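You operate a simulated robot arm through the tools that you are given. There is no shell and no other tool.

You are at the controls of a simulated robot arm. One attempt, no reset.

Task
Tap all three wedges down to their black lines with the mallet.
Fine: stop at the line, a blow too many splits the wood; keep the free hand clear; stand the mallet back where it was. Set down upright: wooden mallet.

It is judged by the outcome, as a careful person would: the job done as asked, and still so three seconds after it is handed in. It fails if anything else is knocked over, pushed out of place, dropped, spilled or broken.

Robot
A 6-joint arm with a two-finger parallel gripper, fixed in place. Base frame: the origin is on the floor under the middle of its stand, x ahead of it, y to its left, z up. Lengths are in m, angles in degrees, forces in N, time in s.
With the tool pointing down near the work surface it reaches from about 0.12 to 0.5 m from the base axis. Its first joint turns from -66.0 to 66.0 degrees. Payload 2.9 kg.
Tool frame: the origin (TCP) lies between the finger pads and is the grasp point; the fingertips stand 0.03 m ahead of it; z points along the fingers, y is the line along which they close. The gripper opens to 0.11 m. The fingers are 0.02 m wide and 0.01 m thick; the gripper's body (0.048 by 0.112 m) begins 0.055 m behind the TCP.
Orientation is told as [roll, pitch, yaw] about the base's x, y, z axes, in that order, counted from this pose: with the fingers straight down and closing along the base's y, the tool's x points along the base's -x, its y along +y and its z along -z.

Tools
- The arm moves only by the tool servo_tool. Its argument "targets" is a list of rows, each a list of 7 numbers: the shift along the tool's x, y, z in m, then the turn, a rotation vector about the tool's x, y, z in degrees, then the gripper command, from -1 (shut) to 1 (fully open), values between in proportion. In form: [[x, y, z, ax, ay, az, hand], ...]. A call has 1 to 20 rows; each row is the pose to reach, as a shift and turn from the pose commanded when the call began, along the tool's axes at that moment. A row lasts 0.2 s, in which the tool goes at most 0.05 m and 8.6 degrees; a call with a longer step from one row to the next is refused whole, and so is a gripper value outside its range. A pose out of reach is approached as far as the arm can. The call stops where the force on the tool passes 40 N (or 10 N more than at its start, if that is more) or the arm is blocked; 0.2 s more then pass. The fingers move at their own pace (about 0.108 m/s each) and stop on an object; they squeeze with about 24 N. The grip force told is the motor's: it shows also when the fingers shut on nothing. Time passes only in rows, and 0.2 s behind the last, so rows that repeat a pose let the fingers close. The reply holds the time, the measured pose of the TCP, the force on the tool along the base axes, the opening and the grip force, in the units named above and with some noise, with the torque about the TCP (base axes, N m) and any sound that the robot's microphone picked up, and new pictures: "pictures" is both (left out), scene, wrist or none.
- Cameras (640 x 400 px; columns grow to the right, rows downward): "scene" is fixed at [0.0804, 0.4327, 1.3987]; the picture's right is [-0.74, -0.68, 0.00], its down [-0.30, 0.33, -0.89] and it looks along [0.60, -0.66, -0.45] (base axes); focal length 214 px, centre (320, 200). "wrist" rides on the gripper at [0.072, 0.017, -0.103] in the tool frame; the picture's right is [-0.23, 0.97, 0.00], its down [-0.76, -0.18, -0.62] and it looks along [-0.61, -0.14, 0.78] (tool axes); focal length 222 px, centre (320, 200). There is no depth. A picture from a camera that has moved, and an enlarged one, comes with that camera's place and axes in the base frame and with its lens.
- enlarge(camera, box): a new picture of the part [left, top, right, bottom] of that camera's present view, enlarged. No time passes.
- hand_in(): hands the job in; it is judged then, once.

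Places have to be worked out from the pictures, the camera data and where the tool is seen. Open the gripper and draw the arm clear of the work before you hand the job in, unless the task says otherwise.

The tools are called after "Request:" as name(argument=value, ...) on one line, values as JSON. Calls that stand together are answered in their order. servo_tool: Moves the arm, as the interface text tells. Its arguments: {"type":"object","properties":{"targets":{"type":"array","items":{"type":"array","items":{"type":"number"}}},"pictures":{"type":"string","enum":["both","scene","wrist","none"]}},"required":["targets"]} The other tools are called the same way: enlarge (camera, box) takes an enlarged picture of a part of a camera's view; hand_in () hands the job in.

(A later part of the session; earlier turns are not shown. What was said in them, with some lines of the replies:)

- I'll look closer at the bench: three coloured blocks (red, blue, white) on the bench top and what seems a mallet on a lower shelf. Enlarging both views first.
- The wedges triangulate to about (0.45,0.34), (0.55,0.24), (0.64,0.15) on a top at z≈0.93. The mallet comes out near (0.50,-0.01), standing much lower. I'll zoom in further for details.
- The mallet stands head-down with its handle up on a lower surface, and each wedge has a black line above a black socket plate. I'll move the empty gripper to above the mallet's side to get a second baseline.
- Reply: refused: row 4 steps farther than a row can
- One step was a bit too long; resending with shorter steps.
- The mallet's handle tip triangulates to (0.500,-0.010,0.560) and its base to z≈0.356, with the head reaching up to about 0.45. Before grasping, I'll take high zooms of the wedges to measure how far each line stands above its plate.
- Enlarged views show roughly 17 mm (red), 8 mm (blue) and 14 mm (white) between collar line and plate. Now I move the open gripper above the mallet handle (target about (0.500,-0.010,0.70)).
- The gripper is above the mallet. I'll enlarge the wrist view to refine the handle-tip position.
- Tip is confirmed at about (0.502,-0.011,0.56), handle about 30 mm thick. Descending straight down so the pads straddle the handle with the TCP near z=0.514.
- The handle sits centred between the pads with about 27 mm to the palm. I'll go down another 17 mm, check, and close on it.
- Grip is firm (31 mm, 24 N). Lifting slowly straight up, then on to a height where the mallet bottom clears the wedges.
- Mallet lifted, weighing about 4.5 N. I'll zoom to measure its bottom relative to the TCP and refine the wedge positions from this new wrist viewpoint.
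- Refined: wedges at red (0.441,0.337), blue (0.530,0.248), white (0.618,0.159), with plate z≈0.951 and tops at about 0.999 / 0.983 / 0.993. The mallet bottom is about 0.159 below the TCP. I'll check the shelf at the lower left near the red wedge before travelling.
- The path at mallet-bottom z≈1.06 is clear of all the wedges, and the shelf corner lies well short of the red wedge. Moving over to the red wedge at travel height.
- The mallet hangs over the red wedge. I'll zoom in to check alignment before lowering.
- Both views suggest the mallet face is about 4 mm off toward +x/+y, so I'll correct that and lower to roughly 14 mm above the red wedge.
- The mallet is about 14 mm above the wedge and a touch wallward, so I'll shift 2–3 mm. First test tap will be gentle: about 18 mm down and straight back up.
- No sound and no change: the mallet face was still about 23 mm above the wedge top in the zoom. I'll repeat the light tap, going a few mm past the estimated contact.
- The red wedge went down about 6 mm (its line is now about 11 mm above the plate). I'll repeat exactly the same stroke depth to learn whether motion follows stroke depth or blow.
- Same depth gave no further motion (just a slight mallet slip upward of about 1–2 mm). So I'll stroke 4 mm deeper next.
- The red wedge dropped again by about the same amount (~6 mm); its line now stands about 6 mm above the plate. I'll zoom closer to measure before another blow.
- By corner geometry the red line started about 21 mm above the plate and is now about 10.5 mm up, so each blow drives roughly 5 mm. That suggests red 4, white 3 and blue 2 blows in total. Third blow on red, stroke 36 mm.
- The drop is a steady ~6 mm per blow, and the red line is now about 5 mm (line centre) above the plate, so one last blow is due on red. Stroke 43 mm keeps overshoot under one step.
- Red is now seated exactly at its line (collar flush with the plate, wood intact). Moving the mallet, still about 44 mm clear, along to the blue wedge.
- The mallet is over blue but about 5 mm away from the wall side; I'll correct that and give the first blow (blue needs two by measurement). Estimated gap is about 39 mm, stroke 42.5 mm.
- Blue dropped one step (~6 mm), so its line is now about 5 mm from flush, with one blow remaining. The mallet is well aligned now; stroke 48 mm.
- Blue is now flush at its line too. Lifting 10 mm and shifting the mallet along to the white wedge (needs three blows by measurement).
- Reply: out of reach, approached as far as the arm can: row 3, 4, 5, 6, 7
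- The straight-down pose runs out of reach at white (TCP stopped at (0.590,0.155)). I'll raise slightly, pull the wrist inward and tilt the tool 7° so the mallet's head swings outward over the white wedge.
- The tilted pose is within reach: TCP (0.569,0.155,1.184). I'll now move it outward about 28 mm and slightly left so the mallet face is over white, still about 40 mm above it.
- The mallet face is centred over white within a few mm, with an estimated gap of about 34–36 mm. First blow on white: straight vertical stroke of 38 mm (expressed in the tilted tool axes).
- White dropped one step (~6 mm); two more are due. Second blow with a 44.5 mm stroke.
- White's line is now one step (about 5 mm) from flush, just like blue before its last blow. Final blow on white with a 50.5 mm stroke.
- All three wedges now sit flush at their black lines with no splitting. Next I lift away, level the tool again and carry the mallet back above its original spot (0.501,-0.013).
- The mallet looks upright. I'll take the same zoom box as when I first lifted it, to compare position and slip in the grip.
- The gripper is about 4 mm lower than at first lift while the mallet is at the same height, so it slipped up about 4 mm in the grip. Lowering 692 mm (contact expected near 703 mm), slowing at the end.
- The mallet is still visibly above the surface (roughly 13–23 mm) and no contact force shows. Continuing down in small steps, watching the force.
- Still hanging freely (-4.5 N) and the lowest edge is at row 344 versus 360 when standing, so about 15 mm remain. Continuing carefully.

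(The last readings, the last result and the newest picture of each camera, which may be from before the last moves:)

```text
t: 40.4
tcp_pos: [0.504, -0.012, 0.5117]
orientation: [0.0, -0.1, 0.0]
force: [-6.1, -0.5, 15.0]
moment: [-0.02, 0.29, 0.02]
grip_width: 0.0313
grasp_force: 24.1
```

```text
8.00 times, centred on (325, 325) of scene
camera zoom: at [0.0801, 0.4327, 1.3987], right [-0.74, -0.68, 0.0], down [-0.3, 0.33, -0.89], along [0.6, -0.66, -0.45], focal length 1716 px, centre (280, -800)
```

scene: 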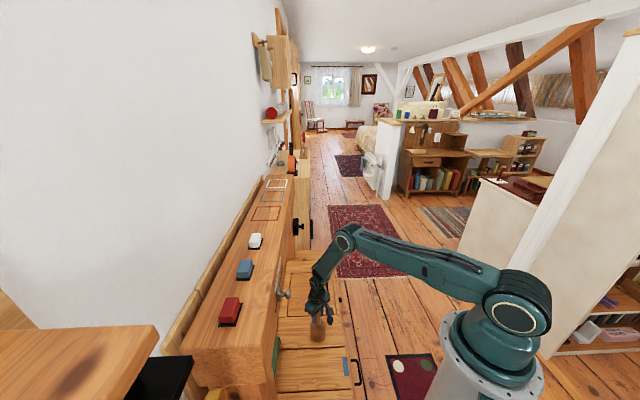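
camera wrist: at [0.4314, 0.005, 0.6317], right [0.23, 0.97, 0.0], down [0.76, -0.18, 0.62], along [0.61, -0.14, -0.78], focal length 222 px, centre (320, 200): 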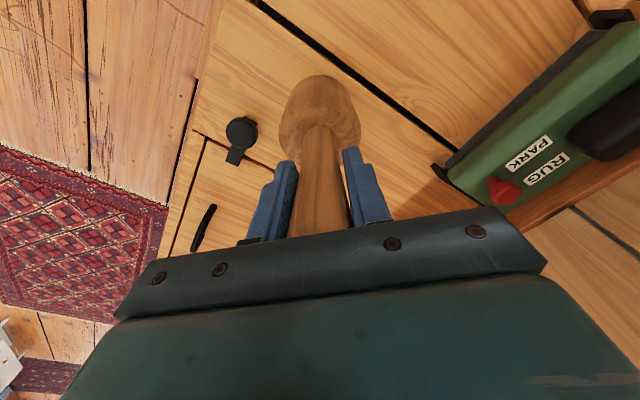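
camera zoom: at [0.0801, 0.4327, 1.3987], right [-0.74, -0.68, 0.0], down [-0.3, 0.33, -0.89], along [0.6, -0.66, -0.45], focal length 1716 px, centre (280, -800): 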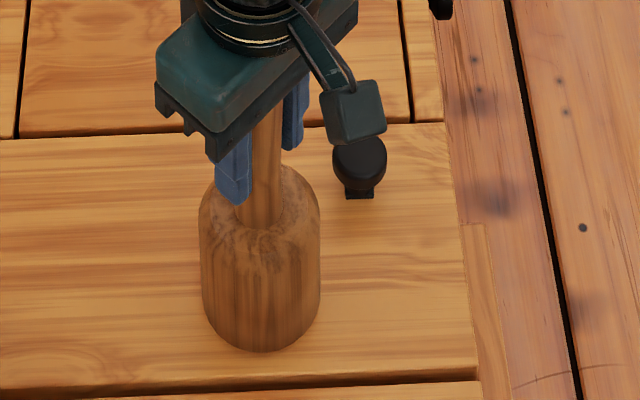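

The mallet's base touched down (+15 N, outer edge first), so it is slightly tilted in the grip and about 4–5 mm toward +x of its old spot. I'll unload by raising 6 mm, shifting back 3 mm in x, and check.

Request:
servo_tool(targets=[[0, 0, -0.003, 0, 0, 0, -1], [0, 0, -0.008, 0, 0, 0, -1], [0.003, -0.001, -0.008, 0, 0, 0, -1], [0.003, -0.001, -0.008, 0, 0, 0, -1]])

Request:
enlarge(camera="scene", box=[300, 300, 350, 350])

Request:
enlarge(camera="wrist", box=[260, 40, 400, 240])

```text
t: 41.4
tcp_pos: [0.5001, -0.013, 0.5194]
orientation: [0.0, -0.1, 0.0]
force: [-0.6, 0.6, -4.9]
moment: [-0.01, 0.01, -0.03]
grip_width: 0.0312
grasp_force: 23.6
camera wrist: at [0.4291, 0.0038, 0.623], right [0.23, 0.97, 0.0], down [0.76, -0.18, 0.62], along [0.61, -0.14, -0.78], focal length 222 px, centre (320, 200)
```

scene: 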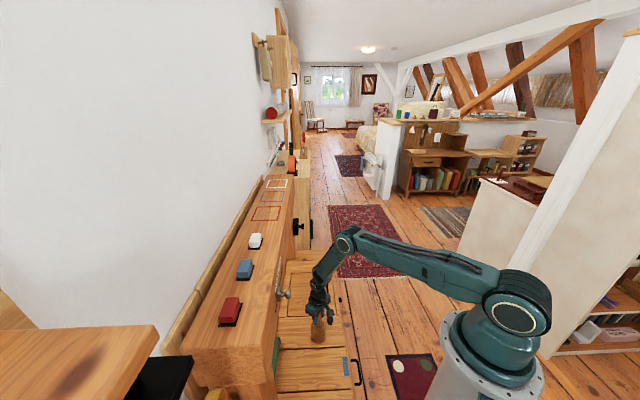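
wrist: 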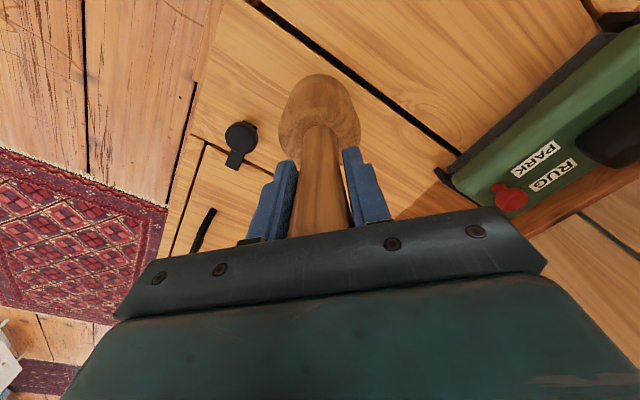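

```text
8.00 times, centred on (325, 325) of scene
camera zoom: at [0.0805, 0.4327, 1.3987], right [-0.74, -0.68, 0.0], down [-0.3, 0.33, -0.89], along [0.6, -0.66, -0.45], focal length 1716 px, centre (280, -800)
```

zoom: 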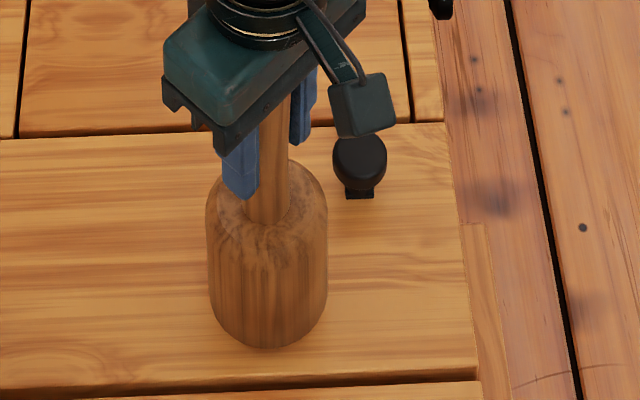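

```text
2.00 times, centred on (330, 140) of wrist
camera zoom: at [0.4291, 0.0038, 0.623], right [0.23, 0.97, 0.0], down [0.76, -0.18, 0.62], along [0.61, -0.14, -0.78], focal length 444 px, centre (300, 320)
```

zoom: 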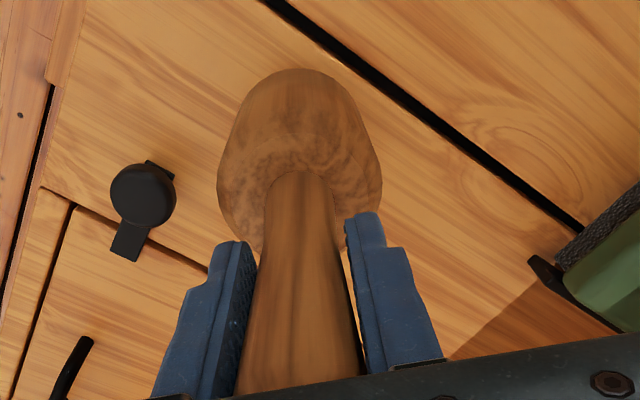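

Now the mallet base is within ~3–4 mm of its original spot. I'll nudge +2 mm in y and lower gently in small steps until first contact.

Request:
servo_tool(targets=[[0, 0.002, 0.002, 0, 0, 0, -1], [0, 0.002, 0.004, 0, 0, 0, -1], [0, 0.002, 0.004, 0, 0, 0, -1]], pictures="none")

```text
t: 42.2
tcp_pos: [0.5008, -0.009, 0.5159]
orientation: [0.1, -0.2, 0.0]
force: [0.4, -0.1, -3.8]
moment: [0.02, 0.01, 0.03]
grip_width: 0.0311
grasp_force: 24.4
```

Still hanging freely (-3.8 N). Lowering 1.5 mm more.

Request:
servo_tool(targets=[[0, 0, 0.0015, 0, 0, 0, -1], [0, 0, 0.0015, 0, 0, 0, -1]], pictures="none")

```text
t: 42.8
tcp_pos: [0.5007, -0.0111, 0.5131]
orientation: [0.0, -0.1, 0.0]
force: [0.9, 0.5, -3.7]
moment: [-0.07, 0.01, 0.01]
grip_width: 0.0312
grasp_force: 24.1
```

Not yet bearing; another 1.5 mm down.

Request:
servo_tool(targets=[[0, 0, 0.0015, 0, 0, 0, -1], [0, 0, 0.0015, 0, 0, 0, -1]], pictures="none")

Request:
enlarge(camera="scene", box=[300, 300, 350, 350])

```text
t: 43.4
tcp_pos: [0.5016, -0.0102, 0.5115]
orientation: [0.0, -0.1, -0.1]
force: [-3.2, 0.2, 8.4]
moment: [0.12, 0.28, 0.01]
grip_width: 0.0309
grasp_force: 24.3
```

```text
8.00 times, centred on (325, 325) of scene
camera zoom: at [0.0803, 0.4327, 1.3987], right [-0.74, -0.68, 0.0], down [-0.3, 0.33, -0.89], along [0.6, -0.66, -0.45], focal length 1716 px, centre (280, -800)
```

zoom: 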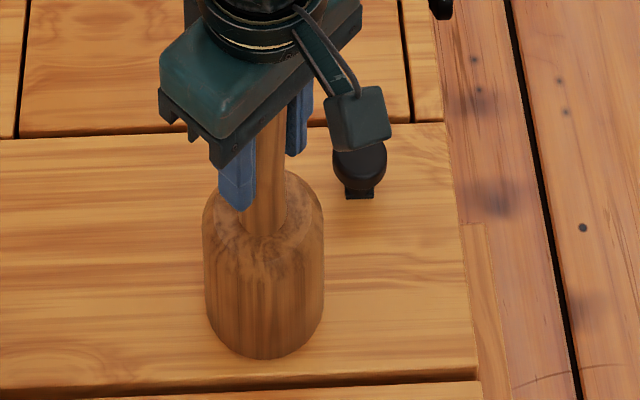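

The base is touching (+8 N) and the outline matches the original picture (203–324 px wide, bottom at row 359 vs 360). I'll relieve a little load and open the fingers gradually.

Request:
servo_tool(targets=[[0, 0, -0.0008, 0, 0, 0, -1], [0, 0, -0.0008, 0, 0, 0, -0.42], [0, 0, -0.0008, 0, 0, 0, -0.38], [0, 0, -0.0008, 0, 0, 0, -0.3], [0, 0, -0.0008, 0, 0, 0, -0.1], [0, 0, -0.0008, 0, 0, 0, 0.15], [0, 0, -0.0008, 0, 0, 0, 0.3], [0, 0, -0.0008, 0, 0, 0, 0.3]])

Request:
enlarge(camera="scene", box=[300, 300, 350, 350])

Request:
enlarge(camera="wrist", box=[220, 40, 420, 240])

```text
t: 45.2
tcp_pos: [0.501, -0.0115, 0.512]
orientation: [0.0, -0.1, 0.1]
force: [-0.2, 0.3, -0.4]
moment: [0.04, 0.03, -0.01]
grip_width: 0.0713
grasp_force: 0.0
camera wrist: at [0.4295, 0.0057, 0.6163], right [0.23, 0.97, 0.0], down [0.76, -0.18, 0.62], along [0.61, -0.14, -0.78], focal length 222 px, centre (320, 200)
```

scene: 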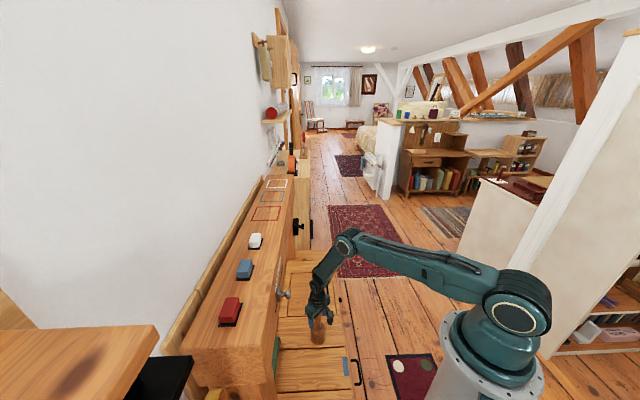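
wrist: 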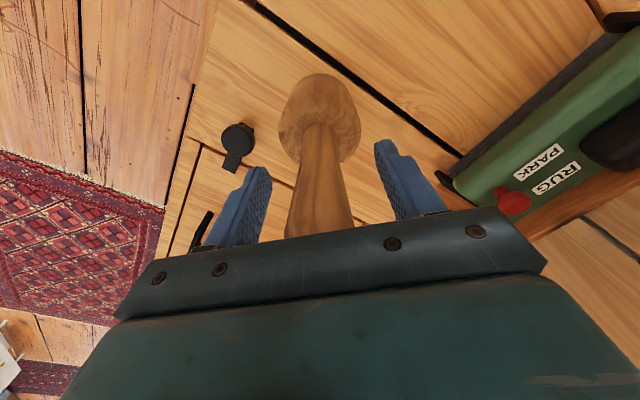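

```text
8.00 times, centred on (325, 325) of scene
camera zoom: at [0.0804, 0.4327, 1.3987], right [-0.74, -0.68, 0.0], down [-0.3, 0.33, -0.89], along [0.6, -0.66, -0.45], focal length 1716 px, centre (280, -800)
```

zoom: 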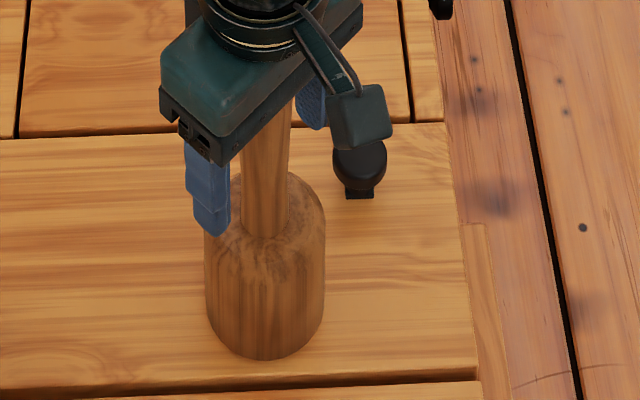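

```text
2.00 times, centred on (320, 140) of wrist
camera zoom: at [0.4295, 0.0057, 0.6163], right [0.23, 0.97, 0.0], down [0.76, -0.18, 0.62], along [0.61, -0.14, -0.78], focal length 444 px, centre (320, 320)
```

zoom: 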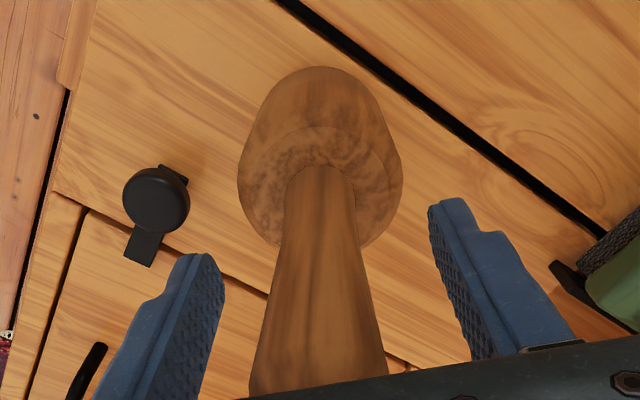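

Released: the mallet stands upright in the same place (outline 204–325, bottom row 360). Withdrawing straight up, slowly at first.

Request:
servo_tool(targets=[[0, 0, -0.015, 0, 0, 0, 0.3], [0, 0, -0.035, 0, 0, 0, 0.3], [0, 0, -0.06, 0, 0, 0, 0.3], [0, 0, -0.09, 0, 0, 0, 0.3], [0, 0, -0.13, 0, 0, 0, 0.3], [0, 0, -0.175, 0, 0, 0, 0.3], [0, 0, -0.22, 0, 0, 0, 0.3], [0.01, 0, -0.26, 0, 0, 0, 0.5], [0.02, 0, -0.3, 0, 0, 0, 0.5], [0.03, 0, -0.34, 0, 0, 0, 0.5], [0.045, 0, -0.38, 0, 0, 0, 0.5], [0.06, 0, -0.42, 0, 0, 0, 0.5], [0.075, 0, -0.46, 0, 0, 0, 0.5], [0.09, 0, -0.5, 0, 0, 0, 0.5], [0.105, 0, -0.54, 0, 0, 0, 0.5], [0.12, 0, -0.58, 0, 0, 0, 0.5], [0.135, 0, -0.62, 0, 0, 0, 0.5], [0.15, 0, -0.66, 0, 0, 0, 0.5], [0.15, 0, -0.68, 0, 0, 0, 0.5], [0.15, 0, -0.68, 0, 0, 0, 0.5]])

Request:
enlarge(camera="scene", box=[300, 300, 350, 350])

Request:
enlarge(camera="scene", box=[200, 220, 290, 340])

Request:
enlarge(camera="wrist", box=[260, 40, 420, 200])

```text
t: 49.4
tcp_pos: [0.3478, -0.0129, 1.1901]
orientation: [0.0, -0.2, -0.1]
force: [-0.1, 0.4, 0.0]
moment: [0.02, 0.02, -0.04]
grip_width: 0.0826
grasp_force: 0.2
camera wrist: at [0.2768, 0.0041, 1.2938], right [0.23, 0.97, 0.0], down [0.76, -0.18, 0.62], along [0.61, -0.14, -0.78], focal length 222 px, centre (320, 200)
```

scene: 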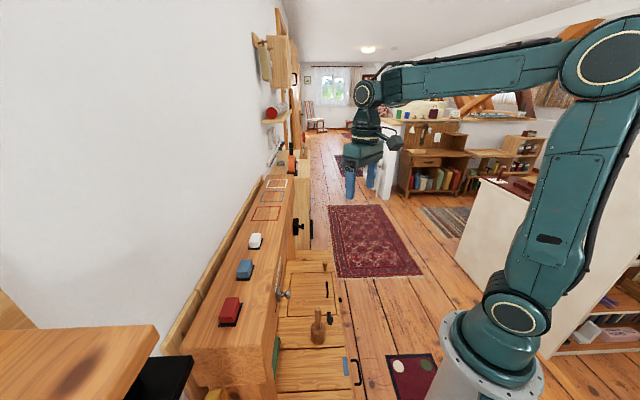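
wrist: 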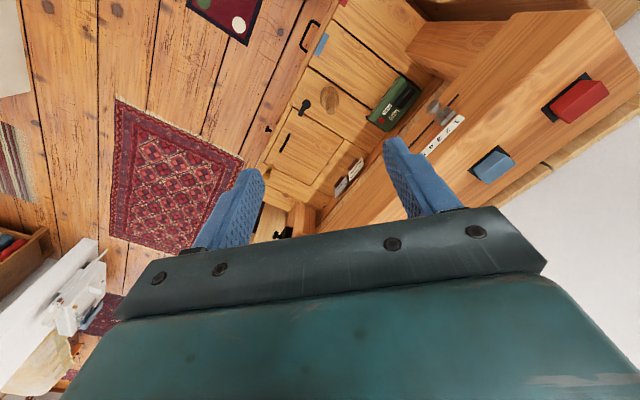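

```text
8.00 times, centred on (325, 325) of scene
camera zoom: at [0.0804, 0.4327, 1.3987], right [-0.74, -0.68, 0.0], down [-0.3, 0.33, -0.89], along [0.6, -0.66, -0.45], focal length 1716 px, centre (280, -800)
```

zoom: 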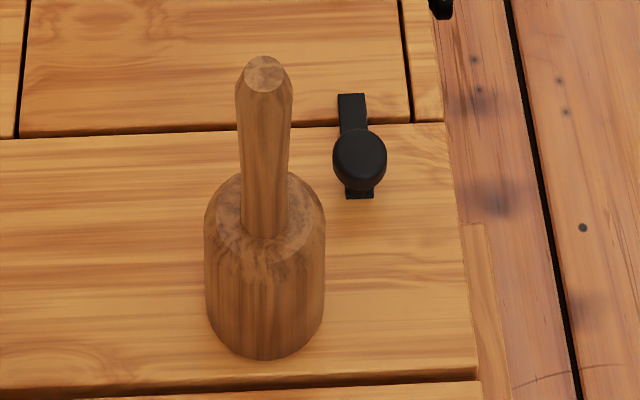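

```text
3.33 times, centred on (245, 280) of scene
camera zoom: at [0.0804, 0.4327, 1.3987], right [-0.74, -0.68, 0.0], down [-0.3, 0.33, -0.89], along [0.6, -0.66, -0.45], focal length 715 px, centre (570, -67)
```

zoom: 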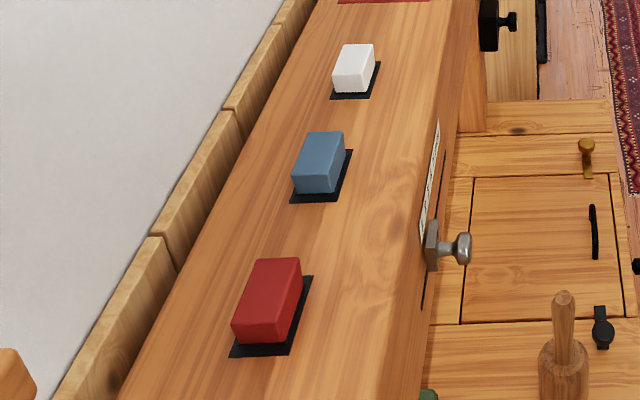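

```text
2.50 times, centred on (340, 120) of wrist
camera zoom: at [0.2768, 0.0041, 1.2938], right [0.23, 0.97, 0.0], down [0.76, -0.18, 0.62], along [0.61, -0.14, -0.78], focal length 555 px, centre (270, 400)
```

zoom: 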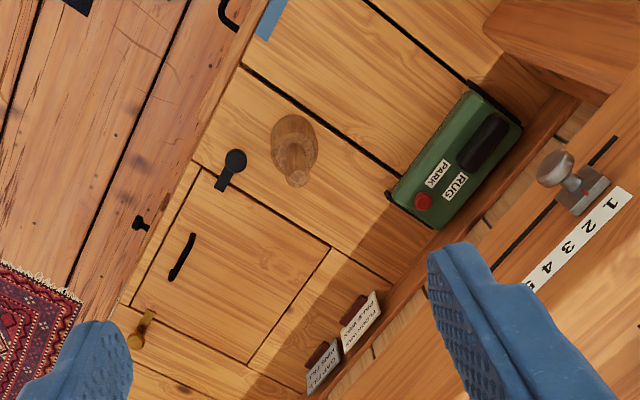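

The mallet stands exactly where it was, and the arm is clear. One last high zoom on each wedge to confirm the lines.

Request:
enlarge(camera="scene", box=[214, 292, 246, 330])

Request:
enlarge(camera="scene", box=[230, 254, 260, 284])

Request:
enlarge(camera="scene", box=[243, 228, 267, 252])

```text
10.53 times, centred on (230, 311) of scene
camera zoom: at [0.0804, 0.4327, 1.3987], right [-0.74, -0.68, 0.0], down [-0.3, 0.33, -0.89], along [0.6, -0.66, -0.45], focal length 2258 px, centre (1267, -968)
```

zoom: 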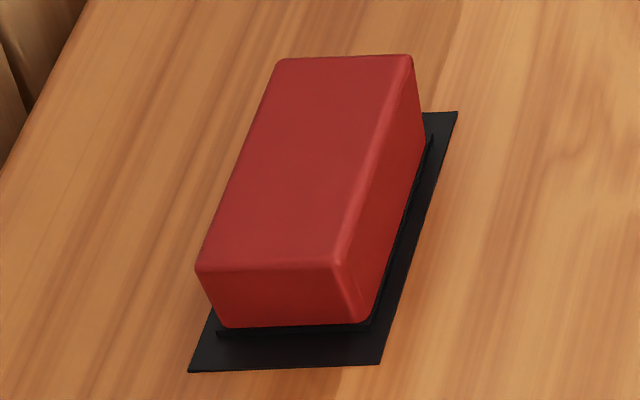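

```text
13.33 times, centred on (245, 269) of scene
camera zoom: at [0.0804, 0.4327, 1.3987], right [-0.74, -0.68, 0.0], down [-0.3, 0.33, -0.89], along [0.6, -0.66, -0.45], focal length 2860 px, centre (1320, -720)
```

zoom: 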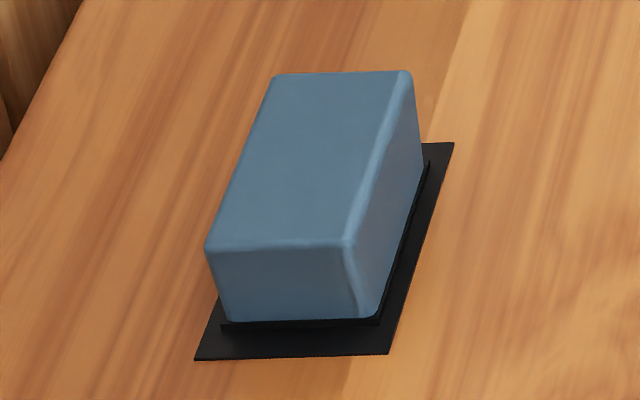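

```text
16.00 times, centred on (255, 240) of scene
camera zoom: at [0.0804, 0.4327, 1.3987], right [-0.74, -0.68, 0.0], down [-0.3, 0.33, -0.89], along [0.6, -0.66, -0.45], focal length 3432 px, centre (1360, -440)
```

zoom: 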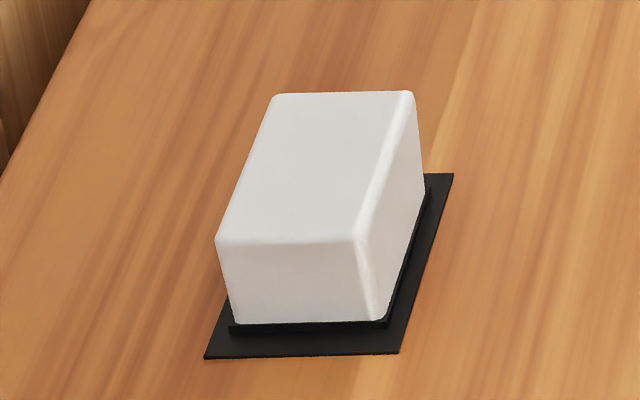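

All three wedges are seated with their black lines level with the plates, and no splits are visible. The mallet stands upright in its old spot, and the gripper is open and clear. Handing in.

Request:
hand_in()

```text
The job is handed in.
```

All three wedges are tapped down to their black lines, with no splits visible in the last close-ups. The red wedge took four blows, the blue two and the white three.

The mallet is standing upright in its original spot; its outline matches the first picture to within a pixel or two. Nothing else looks moved or knocked over. The gripper is open and the arm is clear of the bench.

The white wedge was just out of reach with the tool straight down, so I struck it with the tool tilted about 7 degrees. The mallet slipped a few millimetres in the grip during the blows and tilted slightly. When I set it down, one edge touched first, so I lifted it a few millimetres, nudged it back into place and lowered it again before letting go.
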